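You operate a simulated robot arm through the tools that you are given. There is no shell and no other tool. Be economical: measure what you need, move in short steps, check, and stop when the job is done.

Carry out the task below with a simulated robot arm. There is one attempt and no reset: what you move stays moved.

TASK
Put the white oil roller and the blue scraper in the blue crate with two handles.
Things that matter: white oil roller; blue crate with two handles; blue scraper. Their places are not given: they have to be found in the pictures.

Only the result counts: the job must be done as asked and must still hold three seconds after the hand-in. Knocking over, shifting, dropping, spilling or breaking anything else fails it.

THE ROBOT
A 6-joint arm with a two-finger parallel gripper, fixed in place. Base frame: the origin is at the foot of the arm, x ahead of it, y to its left, z up; the work surface is at about z = 0.78. Units: m, rad, N and s.
With the tool pointing down near the work surface it reaches from about 0.24 to 0.64 m from the base axis. Its first joint turns from -1.152 to 1.152 rad. Payload 2.7 kg.
Tool frame: the origin (TCP) lies between the finger pads and is the grasp point; the fingertips stand 0.023 m ahead of it; z points along the fingers, y is the line along which they close. The gripper opens to 0.094 m. The fingers are 0.038 m wide and 0.01 m thick; the gripper's body (0.054 by 0.096 m) begins 0.039 m behind the TCP.
Orientation is that of the tool frame in the base frame, as a unit quaternion [x, y, z, w]. With the fingers straight down and closing along the base's y, the tool's x points along the base's -x, its y along +y and its z along -z.

THE INTERFACE
- The arm moves only by the tool nudge_tool. Its argument "targets" is a list of rows, each an object (a shift or turn left out is 0, a gripper value left out holds the last) with "dp": the shift along the tool's x, y, z in units of 30 mm (1.0 is 30 mm), a list of three; "angular": the turn, a rotation vector about the tool's x, y, z in units of 8 degrees (1.0 is 8 degrees), a list of three; "jaw": the opening, from 0 (shut) to 1 (fully open). In form: [{"dp": [x, y, z], "angular": [rx, ry, rz], "jaw": jaw}, ...]. A call has 1 to 12 rows; each row shifts and turns the commanded pose from where the row before left it, along the tool's axes as they then stand. A call with a number of a shift or a turn outside -1 to 1 is refused whole. Each row takes 0.2 s and may step no farther than 0.05 m and 0.15 rad from the row before; otherwise, or with a gripper value out of range, the whole call is refused. A pose out of reach is approached as far as the arm can. The call stops where the force on the tool passes 40 N (or 10 N more than at its start, if that is more) or the arm is blocked; 0.2 s more then pass. The fingers move at their own pace (about 0.045 m/s each) and stop on an object; they squeeze with about 43 N. The grip force told is the motor's: it shows also when the fingers shut on nothing. Time passes only in rows, and 0.2 s behind the last, so rows that do not move let the fingers close. It gives the time, the measured TCP pose, the force on the tool (base axes), the opening and the grip force at its end, in the units of the frame above (readings bear some noise).
- Cameras (640 x 400 px; columns grow to the right, rows downward): "scene" is fixed at [0.0825, -0.4483, 1.3883]; the picture's right is [0.64, -0.77, 0.00], its down [-0.55, -0.45, -0.70] and it looks along [0.54, 0.45, -0.71] (base axes); focal length 276 px, centre (320, 200). "wrist" rides on the gripper at [-0.039, 0, -0.044] in the tool frame; the picture's right is [0.00, -1.00, 0.00], its down [0.97, 0.00, -0.24] and it looks along [0.24, 0.00, 0.97] (tool axes); focal length 218 px, centre (320, 200).
- camera(camera): a new picture of that camera. The clock stands still meanwhile.
- measure_at(camera, pixels): there is no depth. For up to 12 entries [column, row, z] of the newest picture of that camera ("zoom" is the newest enlarged one), the place [x, y] in the base frame at which the ray of that pixel passes the height z, good to about 0.003 m. The clock stands still meanwhile.
- inspect(camera, box): a new picture of the part [left, top, right, bottom] of that camera's present view, enlarged. The clock stands still meanwhile.
- hand_in(): hands the job in; it is judged then, once.

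Go step by step. Measure first, check grasps and placings, and put right what went wrong. The budget is 60 turns and 20 pictures, counting those below and the enlarged ones. Unless the task says otherwise, let go and move clear before handing in, and close with one line.

The tools are called as name(argument=value, ...) on one line, values as JSON. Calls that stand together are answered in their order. nudge_tool: Moves the arm, as the interface text tells. Its arguments: {"type":"object","properties":{"targets":{"type":"array"}},"required":["targets"]} The other tools are called the same way: camera (camera) takes a picture; measure_at (camera, pixels) gives the place at which the rays of pixels pass given heights; inspect (camera, box) takes an enlarged picture of a part of a camera's view; hand_in () hands the job in.

At the start:

```text
time_s: 0.0
position: [0.4116, -0.2475, 1.1087]
tcp_rot: [-0.001, 1.0, 0.0, 0.0]
wrist_force: [0.9, -0.4, 0.3]
finger_gap: 0.094
grasp_force: 0.0
```

scene: 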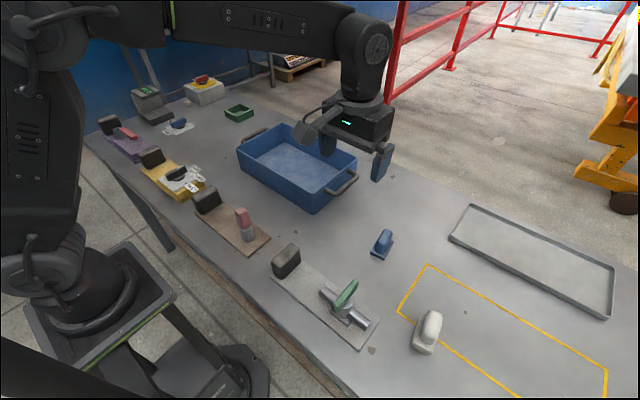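
wrist: 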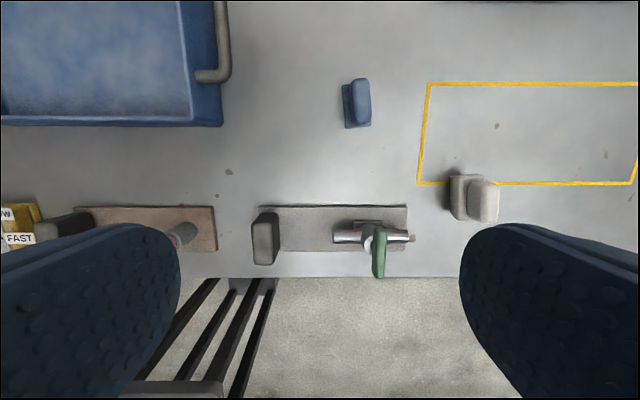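

The scene shows a blue object near (382,243), a white one near (428,330) and the blue crate near (297,165). I'll enlarge these to see their shapes.

inspect(camera="scene", box=[340, 210, 480, 370])

inspect(camera="wrist", box=[320, 60, 520, 240])

measure_at(camera="wrist", pixels=[[345, 83, 0.78], [347, 128, 0.78], [370, 125, 0.78], [362, 78, 0.83], [362, 124, 0.83], [450, 177, 0.78], [452, 218, 0.78], [484, 200, 0.83], [222, 125, 0.88], [180, 5, 0.78], [190, 118, 0.78], [5, 118, 0.78]])

measure_at(camera="scene", pixels=[[371, 254, 0.78], [383, 260, 0.78], [411, 347, 0.78], [432, 355, 0.78], [313, 212, 0.78], [237, 151, 0.88], [313, 190, 0.88], [357, 157, 0.88], [277, 125, 0.88], [384, 232, 0.83], [432, 315, 0.83], [241, 174, 0.78]])

```text
2.50 times, centred on (410, 290) of scene
```

zoom: 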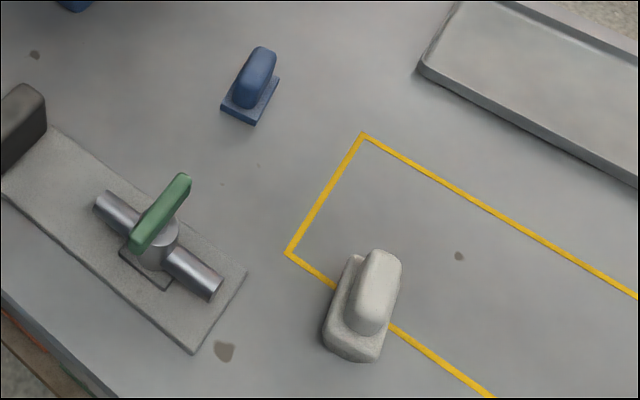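

```text
2.22 times, centred on (420, 150) of wrist
```

zoom: 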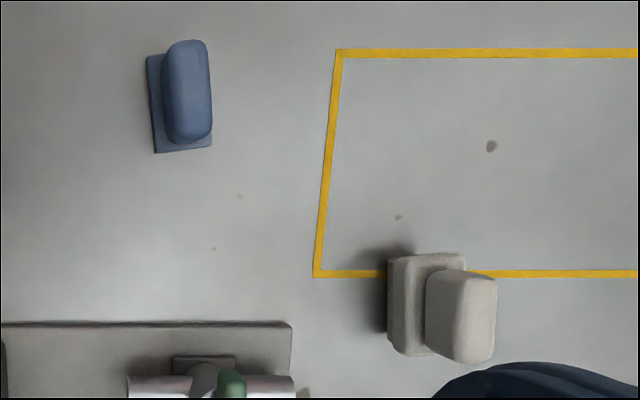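

```text
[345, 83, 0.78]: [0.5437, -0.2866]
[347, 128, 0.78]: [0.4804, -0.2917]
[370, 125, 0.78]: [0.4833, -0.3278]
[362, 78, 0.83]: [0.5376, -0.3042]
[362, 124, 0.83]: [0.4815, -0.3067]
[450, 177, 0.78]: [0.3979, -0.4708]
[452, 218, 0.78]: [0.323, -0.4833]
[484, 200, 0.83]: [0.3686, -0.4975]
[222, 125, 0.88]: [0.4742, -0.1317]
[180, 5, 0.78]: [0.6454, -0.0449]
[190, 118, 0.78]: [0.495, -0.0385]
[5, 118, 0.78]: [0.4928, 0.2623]
```

```text
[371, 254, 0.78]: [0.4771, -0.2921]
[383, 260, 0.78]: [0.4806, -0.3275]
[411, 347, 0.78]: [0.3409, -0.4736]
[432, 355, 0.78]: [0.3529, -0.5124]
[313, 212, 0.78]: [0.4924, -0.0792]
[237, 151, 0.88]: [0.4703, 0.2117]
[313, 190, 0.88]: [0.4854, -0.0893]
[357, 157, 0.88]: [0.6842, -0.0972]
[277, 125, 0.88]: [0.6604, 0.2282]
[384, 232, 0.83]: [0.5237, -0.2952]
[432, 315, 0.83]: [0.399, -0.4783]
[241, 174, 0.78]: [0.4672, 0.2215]
```

The blue scraper (zoom, upper middle) has a base about 63 x 36 mm along x, centred near (0.512,-0.308). The white roller is near (0.365,-0.49), and the crate interior is about x 0.50-0.67, y -0.07 to 0.21. I'll move above the scraper and look again.

nudge_tool(targets=[{"dp": [-0.67, -0.4, 1.0], "jaw": 1}, {"dp": [-0.67, -0.4, 1.0]}, {"dp": [-0.67, -0.4, 1.0]}, {"dp": [-0.67, -0.4, 1.0]}, {"dp": [-0.67, -0.4, 0.9]}, {}])

camera(camera="wrist")

```text
time_s: 1.4
position: [0.511, -0.3112, 0.9605]
tcp_rot: [0.001, 1.0, 0.0, 0.0]
wrist_force: [1.3, -0.4, 0.5]
finger_gap: 0.0941
grasp_force: 0.0
```

```text
15 pictures are left
```

wrist: 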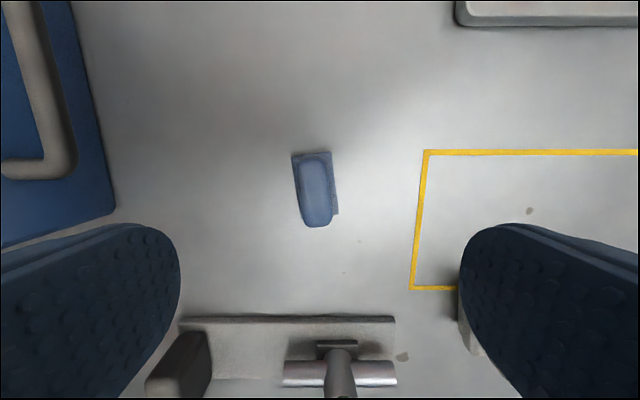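

The scraper is straight below, base corners at (291,154), (331,152), (338,213), handle from (313,160) to (318,225). I'll measure these.

measure_at(camera="wrist", pixels=[[291, 154, 0.785], [331, 152, 0.785], [338, 213, 0.785], [312, 160, 0.82], [318, 226, 0.82], [303, 190, 0.82], [331, 190, 0.82], [116, 210, 0.78], [103, 180, 0.78]])

inspect(camera="wrist", box=[270, 130, 360, 240])

```text
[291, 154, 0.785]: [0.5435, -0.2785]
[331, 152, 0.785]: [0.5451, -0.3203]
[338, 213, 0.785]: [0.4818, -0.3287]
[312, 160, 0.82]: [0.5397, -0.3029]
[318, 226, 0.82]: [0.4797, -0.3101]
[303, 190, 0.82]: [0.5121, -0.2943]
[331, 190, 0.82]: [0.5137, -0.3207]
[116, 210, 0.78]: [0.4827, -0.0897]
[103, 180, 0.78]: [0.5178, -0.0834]
```

```text
3.64 times, centred on (315, 185) of wrist
```

zoom: 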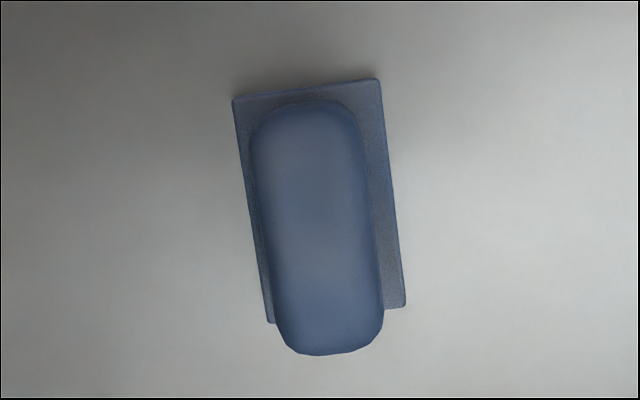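

The handle axis is turned about 7.5° and centred near (0.512,-0.305). I'll turn the tool to match and go down to z≈0.816.

nudge_tool(targets=[{"dp": [0, 0.2, 0.5], "angular": [0, 0, -0.94]}, {"dp": [0, 0, 1]}, {"dp": [0, 0, 1]}, {"dp": [0, 0, 1]}, {"dp": [0, 0, 0.8]}, {"dp": [0, 0, 0.5]}, {}])

camera(camera="wrist")

```text
time_s: 3.0
position: [0.5113, -0.3027, 0.817]
tcp_rot: [-0.066, 0.998, 0.0, 0.0]
wrist_force: [-0.3, 0.6, 0.0]
finger_gap: 0.094
grasp_force: 0.1
```

```text
13 pictures are left
```

wrist: 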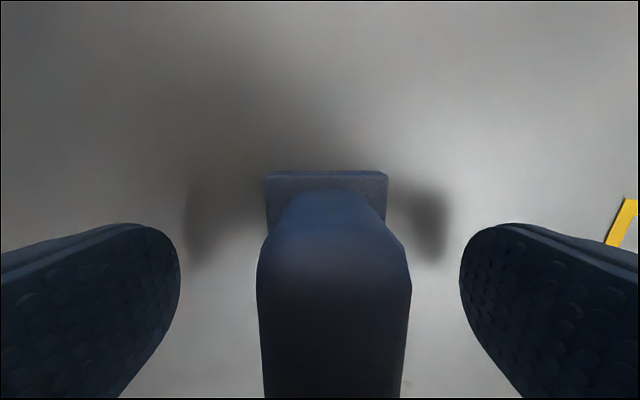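

The scraper is squarely between the fingers, with the handle spanning columns 258-410. I'll make a small y shift, close, and lift slightly to check.

nudge_tool(targets=[{"dp": [0, -0.1, 0]}, {"jaw": 0}, {"jaw": 0}, {"jaw": 0}, {"jaw": 0}, {"jaw": 0}, {"jaw": 0}, {"dp": [0, 0, -0.5]}, {"dp": [0, 0, -1]}, {}])

```text
time_s: 5.2
position: [0.5117, -0.3059, 0.8628]
tcp_rot: [-0.065, 0.998, 0.001, -0.001]
wrist_force: [0.3, 0.8, -0.5]
finger_gap: 0.0257
grasp_force: 43.4
```

The scraper is held at a 25.7 mm opening. I'll lift to about 0.98, turn back and travel over the crate.

nudge_tool(targets=[{"dp": [0, 0, -1]}, {"dp": [0, 0, -1]}, {"dp": [0, 0, -1]}, {"dp": [0, 0, -1]}, {"angular": [0, 0, 0.94]}, {"dp": [-0.2, 1, 0]}, {"dp": [-0.2, 1, 0]}, {"dp": [-0.2, 1, 0]}, {"dp": [-0.2, 1, 0]}, {"dp": [-0.2, 1, 0]}, {"dp": [-0.2, 1, 0]}, {"dp": [-0.2, 1, 0]}])

camera(camera="wrist")

camera(camera="scene")

```text
time_s: 7.8
position: [0.5545, -0.0931, 0.982]
tcp_rot: [0.0, 1.0, 0.0, 0.0]
wrist_force: [-0.3, -0.2, -0.9]
finger_gap: 0.0255
grasp_force: 42.8
```

```text
12 pictures are left
```

wrist: 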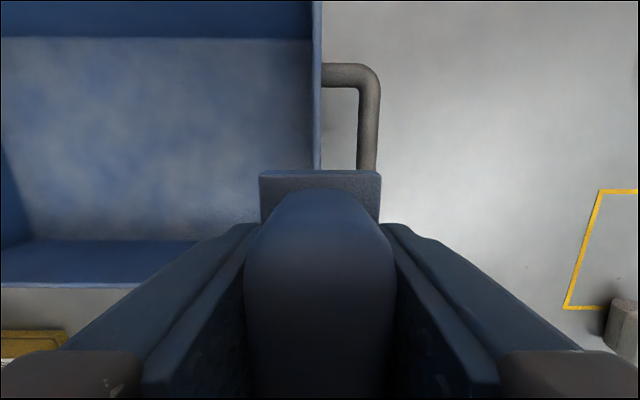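

```text
11 pictures are left
```

scene: 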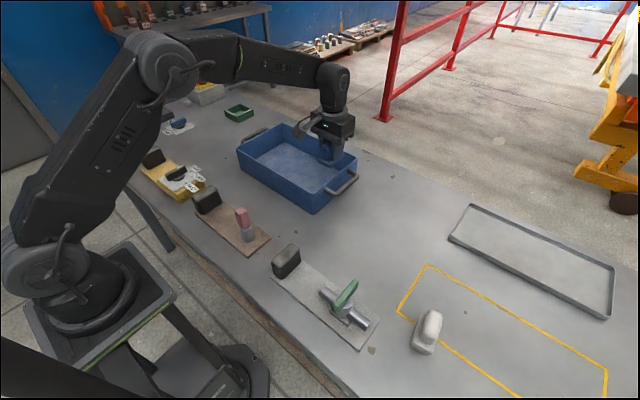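

The crate's right rim is at column ~320 and its floor spans rows 38-240. I'll measure the rim and floor edges.

measure_at(camera="wrist", pixels=[[30, 240, 0.785], [200, 240, 0.785], [200, 40, 0.785], [310, 40, 0.785], [100, 284, 0.87], [319, 100, 0.87], [2, 180, 0.785]])

measure_at(camera="scene", pixels=[[237, 151, 0.86], [313, 190, 0.86], [357, 157, 0.86], [277, 125, 0.86]])

```text
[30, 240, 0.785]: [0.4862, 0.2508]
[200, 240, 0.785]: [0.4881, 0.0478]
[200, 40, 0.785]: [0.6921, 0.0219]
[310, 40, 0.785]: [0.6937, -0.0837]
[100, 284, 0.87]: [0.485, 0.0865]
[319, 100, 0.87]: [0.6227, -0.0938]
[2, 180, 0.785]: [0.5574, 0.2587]
```

```text
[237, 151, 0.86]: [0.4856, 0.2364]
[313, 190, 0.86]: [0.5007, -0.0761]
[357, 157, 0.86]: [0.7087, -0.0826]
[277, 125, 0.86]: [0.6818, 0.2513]
```

The interior spans x 0.49-0.69 and y -0.085 to 0.24. I'll go to about (0.575, 0.13) and descend to just above the floor.

nudge_tool(targets=[{"dp": [-0.09, 1, 0]}, {"dp": [-0.09, 1, 0]}, {"dp": [-0.09, 1, 0]}, {"dp": [-0.09, 1, 0]}, {"dp": [-0.09, 1, 0]}, {"dp": [-0.09, 1, 0]}, {"dp": [-0.09, 1, 0]}, {"dp": [0, 0.4, 0]}, {}, {"dp": [0, 0, 1]}, {"dp": [0, 0, 1]}, {"dp": [0, 0, 1]}])

nudge_tool(targets=[{"dp": [0, 0, 0.7]}, {"dp": [0, 0, 0.7]}, {"dp": [0, 0, 0.5]}, {"dp": [0, 0, 0.2]}, {}])

```text
time_s: 10.4
position: [0.5724, 0.128, 0.8922]
tcp_rot: [0.0, 1.0, 0.0, -0.001]
wrist_force: [0.3, 0.6, -1.3]
finger_gap: 0.0256
grasp_force: 42.8
```

```text
time_s: 11.6
position: [0.5732, 0.1283, 0.829]
tcp_rot: [0.0, 1.0, 0.001, 0.0]
wrist_force: [-0.7, 0.2, -1.6]
finger_gap: 0.0254
grasp_force: 42.7
```

The TCP is at 0.829 with no contact force. I'll go down in small steps to feel for the floor.

nudge_tool(targets=[{"dp": [0, 0, 0.1]}, {"dp": [0, 0, 0.1]}, {}])

```text
time_s: 12.4
position: [0.572, 0.1273, 0.8225]
tcp_rot: [0.0, 1.0, -0.001, 0.0]
wrist_force: [0.7, 0.5, -1.0]
finger_gap: 0.0253
grasp_force: 43.1
```

nudge_tool(targets=[{"dp": [0, 0, 0.06]}, {"dp": [0, 0, 0.06]}, {}])

```text
time_s: 13.2
position: [0.5734, 0.1281, 0.8219]
tcp_rot: [-0.001, 1.0, 0.0, 0.003]
wrist_force: [-7.3, -0.6, 28.1]
finger_gap: 0.0255
grasp_force: 42.4
```

The force of 28 N shows the scraper is on the floor of the crate. I'll ease up slightly, release, and rise.

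nudge_tool(targets=[{"dp": [0, 0, -0.1]}, {"jaw": 0.7}, {"jaw": 0.7}, {"jaw": 0.7}, {"jaw": 0.7}, {"jaw": 0.7}, {"dp": [0, 0, -0.5]}, {"dp": [0, 0, -1]}, {"dp": [0, 0, -1]}, {"dp": [0, 0, -1]}, {"dp": [0, 0, -1]}, {"dp": [0, 0, -1]}])

camera(camera="wrist")

```text
time_s: 15.8
position: [0.5705, 0.1311, 0.99]
tcp_rot: [0.001, 1.0, 0.0, 0.001]
wrist_force: [0.7, 0.5, 0.0]
finger_gap: 0.0658
grasp_force: 0.0
```

```text
10 pictures are left
```

wrist: 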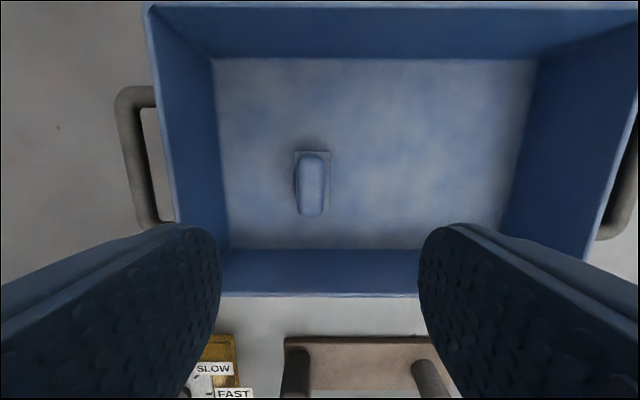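

The scraper stands in the crate at (312,185). Next I'll travel to above the white roller.

nudge_tool(targets=[{"dp": [0.33, -1, 0], "jaw": 1}, {"dp": [0.33, -1, 0]}, {"dp": [0.33, -1, 0]}, {"dp": [0.33, -1, 0]}, {"dp": [0.33, -1, 0]}, {"dp": [0.33, -1, 0]}, {"dp": [0.33, -1, 0]}, {"dp": [0.33, -1, 0]}, {"dp": [0.33, -1, 0]}, {"dp": [0.33, -1, 0]}])

nudge_tool(targets=[{"dp": [0.33, -1, 0], "jaw": 1}, {"dp": [0.33, -1, 0]}, {"dp": [0.33, -1, 0]}, {"dp": [0.33, -1, 0]}, {"dp": [0.33, -1, 0]}, {"dp": [0.33, -1, 0]}, {"dp": [0.33, -1, 0]}, {"dp": [0.33, -1, 0]}, {"dp": [0.33, -1, 0]}, {"dp": [0.33, -1, 0]}, {}])

camera(camera="wrist")

```text
time_s: 18.0
position: [0.475, -0.1735, 0.9885]
tcp_rot: [0.0, 1.0, 0.001, 0.001]
wrist_force: [0.1, -0.9, 0.3]
finger_gap: 0.0941
grasp_force: 0.1
```

```text
time_s: 20.4
position: [0.3742, -0.4722, 0.9888]
tcp_rot: [0.0, 1.0, 0.0, 0.0]
wrist_force: [0.1, 1.1, -0.2]
finger_gap: 0.0939
grasp_force: 0.1
```

```text
9 pictures are left
```

wrist: 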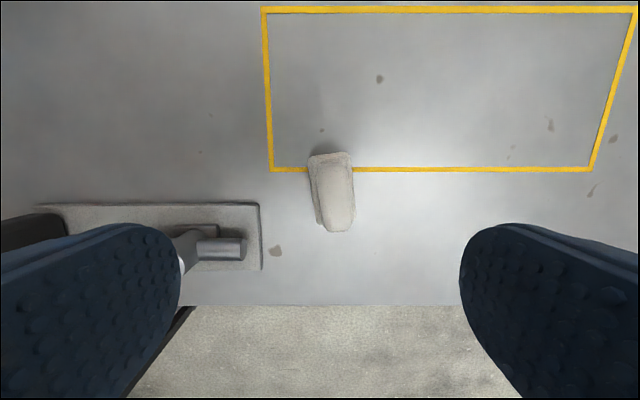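

The roller is at (332,190), tilted a little. I'll enlarge it and measure.

inspect(camera="wrist", box=[290, 140, 380, 240])

measure_at(camera="wrist", pixels=[[309, 155, 0.79], [350, 152, 0.79], [317, 224, 0.79], [330, 163, 0.84], [341, 232, 0.84], [319, 190, 0.84], [354, 190, 0.84]])

```text
4.00 times, centred on (335, 190) of wrist
```

zoom: 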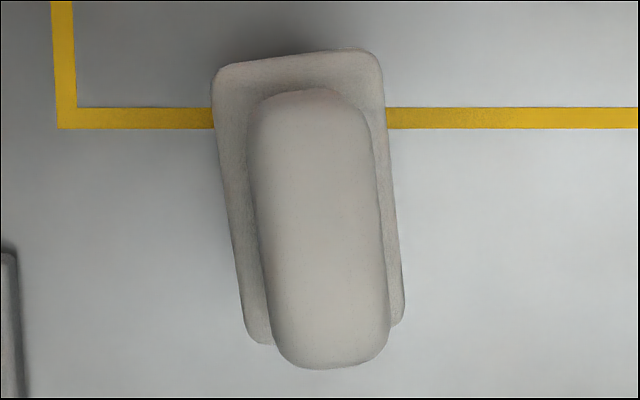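

```text
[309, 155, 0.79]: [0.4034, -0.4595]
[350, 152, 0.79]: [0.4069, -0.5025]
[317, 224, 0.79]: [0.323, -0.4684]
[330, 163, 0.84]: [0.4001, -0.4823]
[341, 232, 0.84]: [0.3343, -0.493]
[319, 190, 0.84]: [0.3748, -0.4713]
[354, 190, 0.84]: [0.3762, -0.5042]
```

The roller's axis is also turned ~7.5°, centred near (0.366,-0.487), and it is taller than the scraper. I'll align, descend to about 0.84, and look.

nudge_tool(targets=[{"dp": [0.27, -0.5, 0.5], "angular": [0, 0, -0.94]}, {"dp": [0, 0, 1]}, {"dp": [0, 0, 1]}, {"dp": [0, 0, 1]}, {"dp": [0, 0, 0.8]}, {"dp": [0, 0, 0.6]}, {}])

camera(camera="wrist")

inspect(camera="scene", box=[370, 270, 480, 380])

```text
time_s: 22.0
position: [0.3651, -0.487, 0.8412]
tcp_rot: [-0.065, 0.998, 0.0, 0.0]
wrist_force: [0.2, 0.4, 0.4]
finger_gap: 0.0941
grasp_force: 0.0
```

```text
7 pictures are left
```

wrist: 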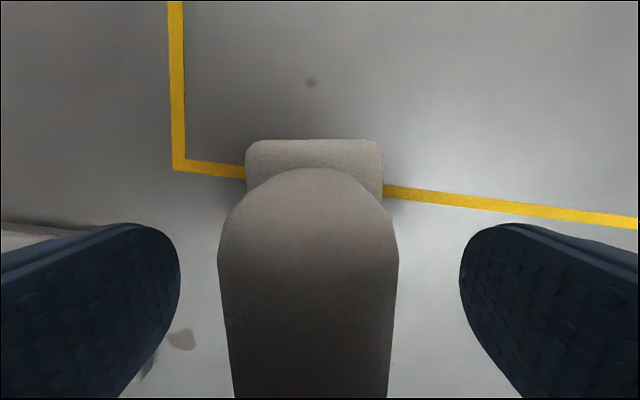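

```text
3.64 times, centred on (425, 325) of scene
```

zoom: 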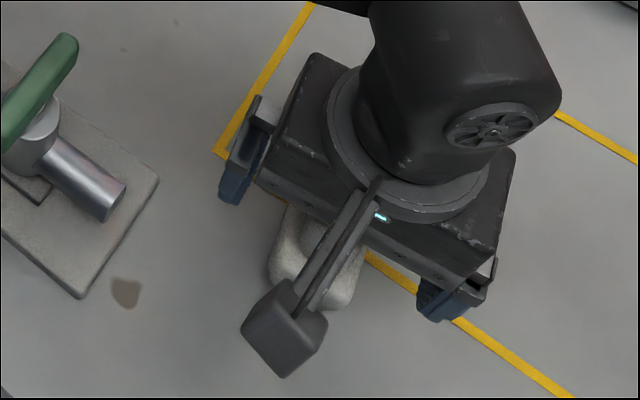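

The handle (columns 218-398) is centred between the fingers, its top slightly above the TCP. I'll lower 12 mm, close, and lift gently.

nudge_tool(targets=[{"dp": [0, 0.07, 0.2]}, {"dp": [0, 0, 0.2]}, {}, {"jaw": 0}, {"jaw": 0}, {"jaw": 0}, {"jaw": 0}, {"jaw": 0}, {"jaw": 0}, {"dp": [0, 0, -0.5]}, {"dp": [0, 0, -1]}, {}])

```text
time_s: 24.6
position: [0.3657, -0.486, 0.8751]
tcp_rot: [-0.066, 0.998, 0.0, 0.0]
wrist_force: [-0.3, -0.1, -1.5]
finger_gap: 0.0416
grasp_force: 42.4
```

The grip holds at a 41.6 mm opening. I'll lift further, turn back, and check the hold in a picture.

nudge_tool(targets=[{"dp": [0, 0, -1]}, {"dp": [0, 0, -1]}, {"dp": [0, 0, -1]}, {"dp": [0, 0, -1]}, {"angular": [0, 0, 0.94]}, {}])

camera(camera="wrist")

```text
time_s: 26.0
position: [0.368, -0.485, 0.9926]
tcp_rot: [0.001, 1.0, 0.0, 0.0]
wrist_force: [-0.5, -0.4, -1.3]
finger_gap: 0.0415
grasp_force: 43.5
```

```text
5 pictures are left
```

wrist: 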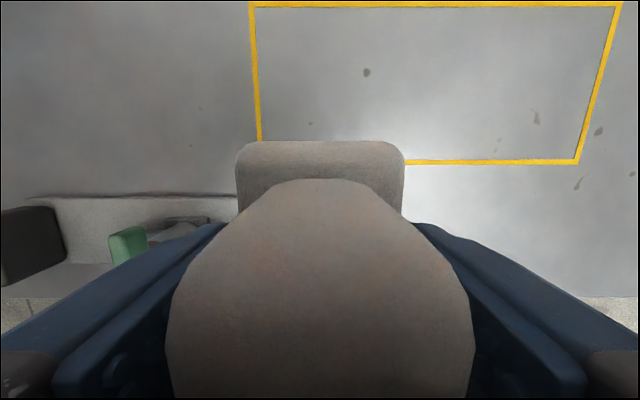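

The roller is held squarely. I'll carry it to about (0.572, 0.015) over the crate.

nudge_tool(targets=[{"dp": [-0.4, 0.98, 0]}, {"dp": [-0.4, 0.98, 0]}, {"dp": [-0.4, 0.98, 0]}, {"dp": [-0.4, 0.98, 0]}, {"dp": [-0.4, 0.98, 0]}, {"dp": [-0.4, 0.98, 0]}, {"dp": [-0.4, 0.98, 0]}, {"dp": [-0.4, 0.98, 0]}, {"dp": [-0.4, 0.98, 0]}])

nudge_tool(targets=[{"dp": [-0.4, 0.98, 0]}, {"dp": [-0.4, 0.98, 0]}, {"dp": [-0.4, 0.98, 0]}, {"dp": [-0.4, 0.98, 0]}, {"dp": [-0.4, 0.98, 0]}, {"dp": [-0.4, 0.98, 0]}, {"dp": [-0.4, 0.98, 0]}, {"dp": [-0.4, 0.98, 0]}, {}])

camera(camera="wrist")

```text
time_s: 28.0
position: [0.4764, -0.2214, 0.9949]
tcp_rot: [0.001, 1.0, 0.0, 0.0]
wrist_force: [0.2, -0.1, -0.7]
finger_gap: 0.0416
grasp_force: 43.2
```

```text
time_s: 30.0
position: [0.5693, 0.0144, 0.994]
tcp_rot: [0.002, 1.0, 0.0, 0.0]
wrist_force: [0.6, 0.9, -1.7]
finger_gap: 0.0412
grasp_force: 43.3
```

```text
4 pictures are left
```

wrist: 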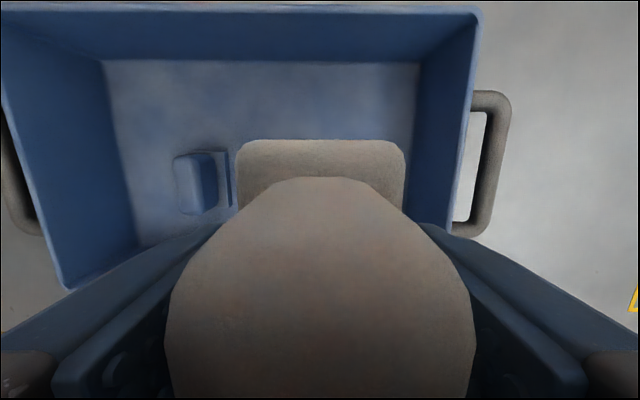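

There is clear room to the right of the scraper. I'll descend to about 0.845.

nudge_tool(targets=[{"dp": [0, 0, 1]}, {"dp": [0, 0, 1]}, {"dp": [0, 0, 1]}, {"dp": [0, 0, 1]}, {"dp": [0, 0, 0.6]}, {"dp": [0, 0, 0.3]}, {}])

nudge_tool(targets=[{"dp": [0, 0, 0.1]}, {"dp": [0, 0, 0.1]}, {}])

```text
time_s: 31.6
position: [0.5698, 0.0132, 0.8476]
tcp_rot: [0.0, 1.0, 0.0, 0.0]
wrist_force: [-0.2, -0.1, -1.3]
finger_gap: 0.0414
grasp_force: 42.6
```

```text
time_s: 32.4
position: [0.5701, 0.0136, 0.841]
tcp_rot: [0.0, 1.0, 0.0, 0.001]
wrist_force: [0.4, 0.1, -1.0]
finger_gap: 0.0413
grasp_force: 43.0
```

No contact yet at 0.841, so I'll go lower in small steps.

nudge_tool(targets=[{"dp": [0, 0, 0.07]}, {"dp": [0, 0, 0.07]}, {}])

```text
time_s: 33.2
position: [0.5717, 0.0147, 0.8359]
tcp_rot: [0.0, 1.0, 0.0, 0.0]
wrist_force: [-0.5, -0.4, -1.5]
finger_gap: 0.0415
grasp_force: 42.8
```

nudge_tool(targets=[{"dp": [0, 0, 0.06]}, {}])

```text
time_s: 33.8
position: [0.5697, 0.0142, 0.8349]
tcp_rot: [0.0, 1.0, 0.001, -0.001]
wrist_force: [-0.8, 0.1, 0.3]
finger_gap: 0.0414
grasp_force: 42.8
```

The force has turned slightly positive, so the roller is just touching the floor. I'll release and rise.

nudge_tool(targets=[{"jaw": 0.75}, {"jaw": 0.75}, {"jaw": 0.75}, {"jaw": 0.75}, {"dp": [0, 0, -0.4]}, {"dp": [0, 0, -1]}, {"dp": [0, 0, -1]}, {"dp": [0, 0, -1]}, {"dp": [0, 0, -1]}, {"dp": [0, 0, -1]}, {"dp": [0, 0, -1]}, {}])

camera(camera="wrist")

camera(camera="scene")

```text
time_s: 36.4
position: [0.571, 0.0131, 1.026]
tcp_rot: [0.0, 1.0, 0.001, 0.0]
wrist_force: [-0.5, -0.7, -0.3]
finger_gap: 0.0703
grasp_force: 0.0
```

```text
3 pictures are left
```

wrist: 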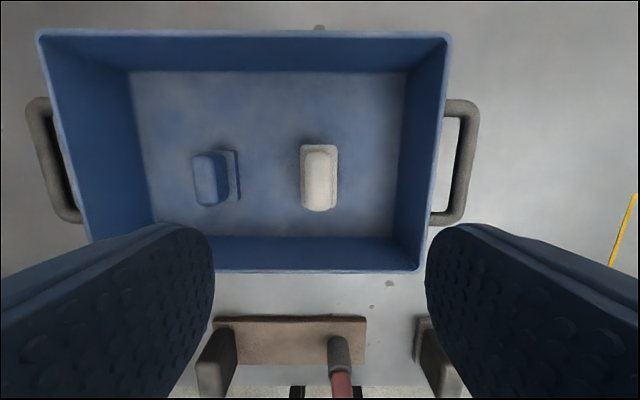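

```text
2 pictures are left
```

scene: 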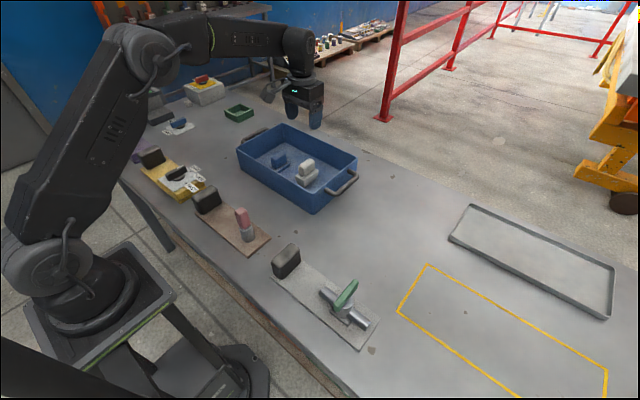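

Both pictures show the scraper (wrist 215,178) and the roller (319,178) standing in the crate, the gripper clear and nothing else moved. I'm handing in.

hand_in()

```text
The job is handed in.
```

The white oil roller and the blue scraper are both standing in the blue two-handled crate, and the job is handed in.
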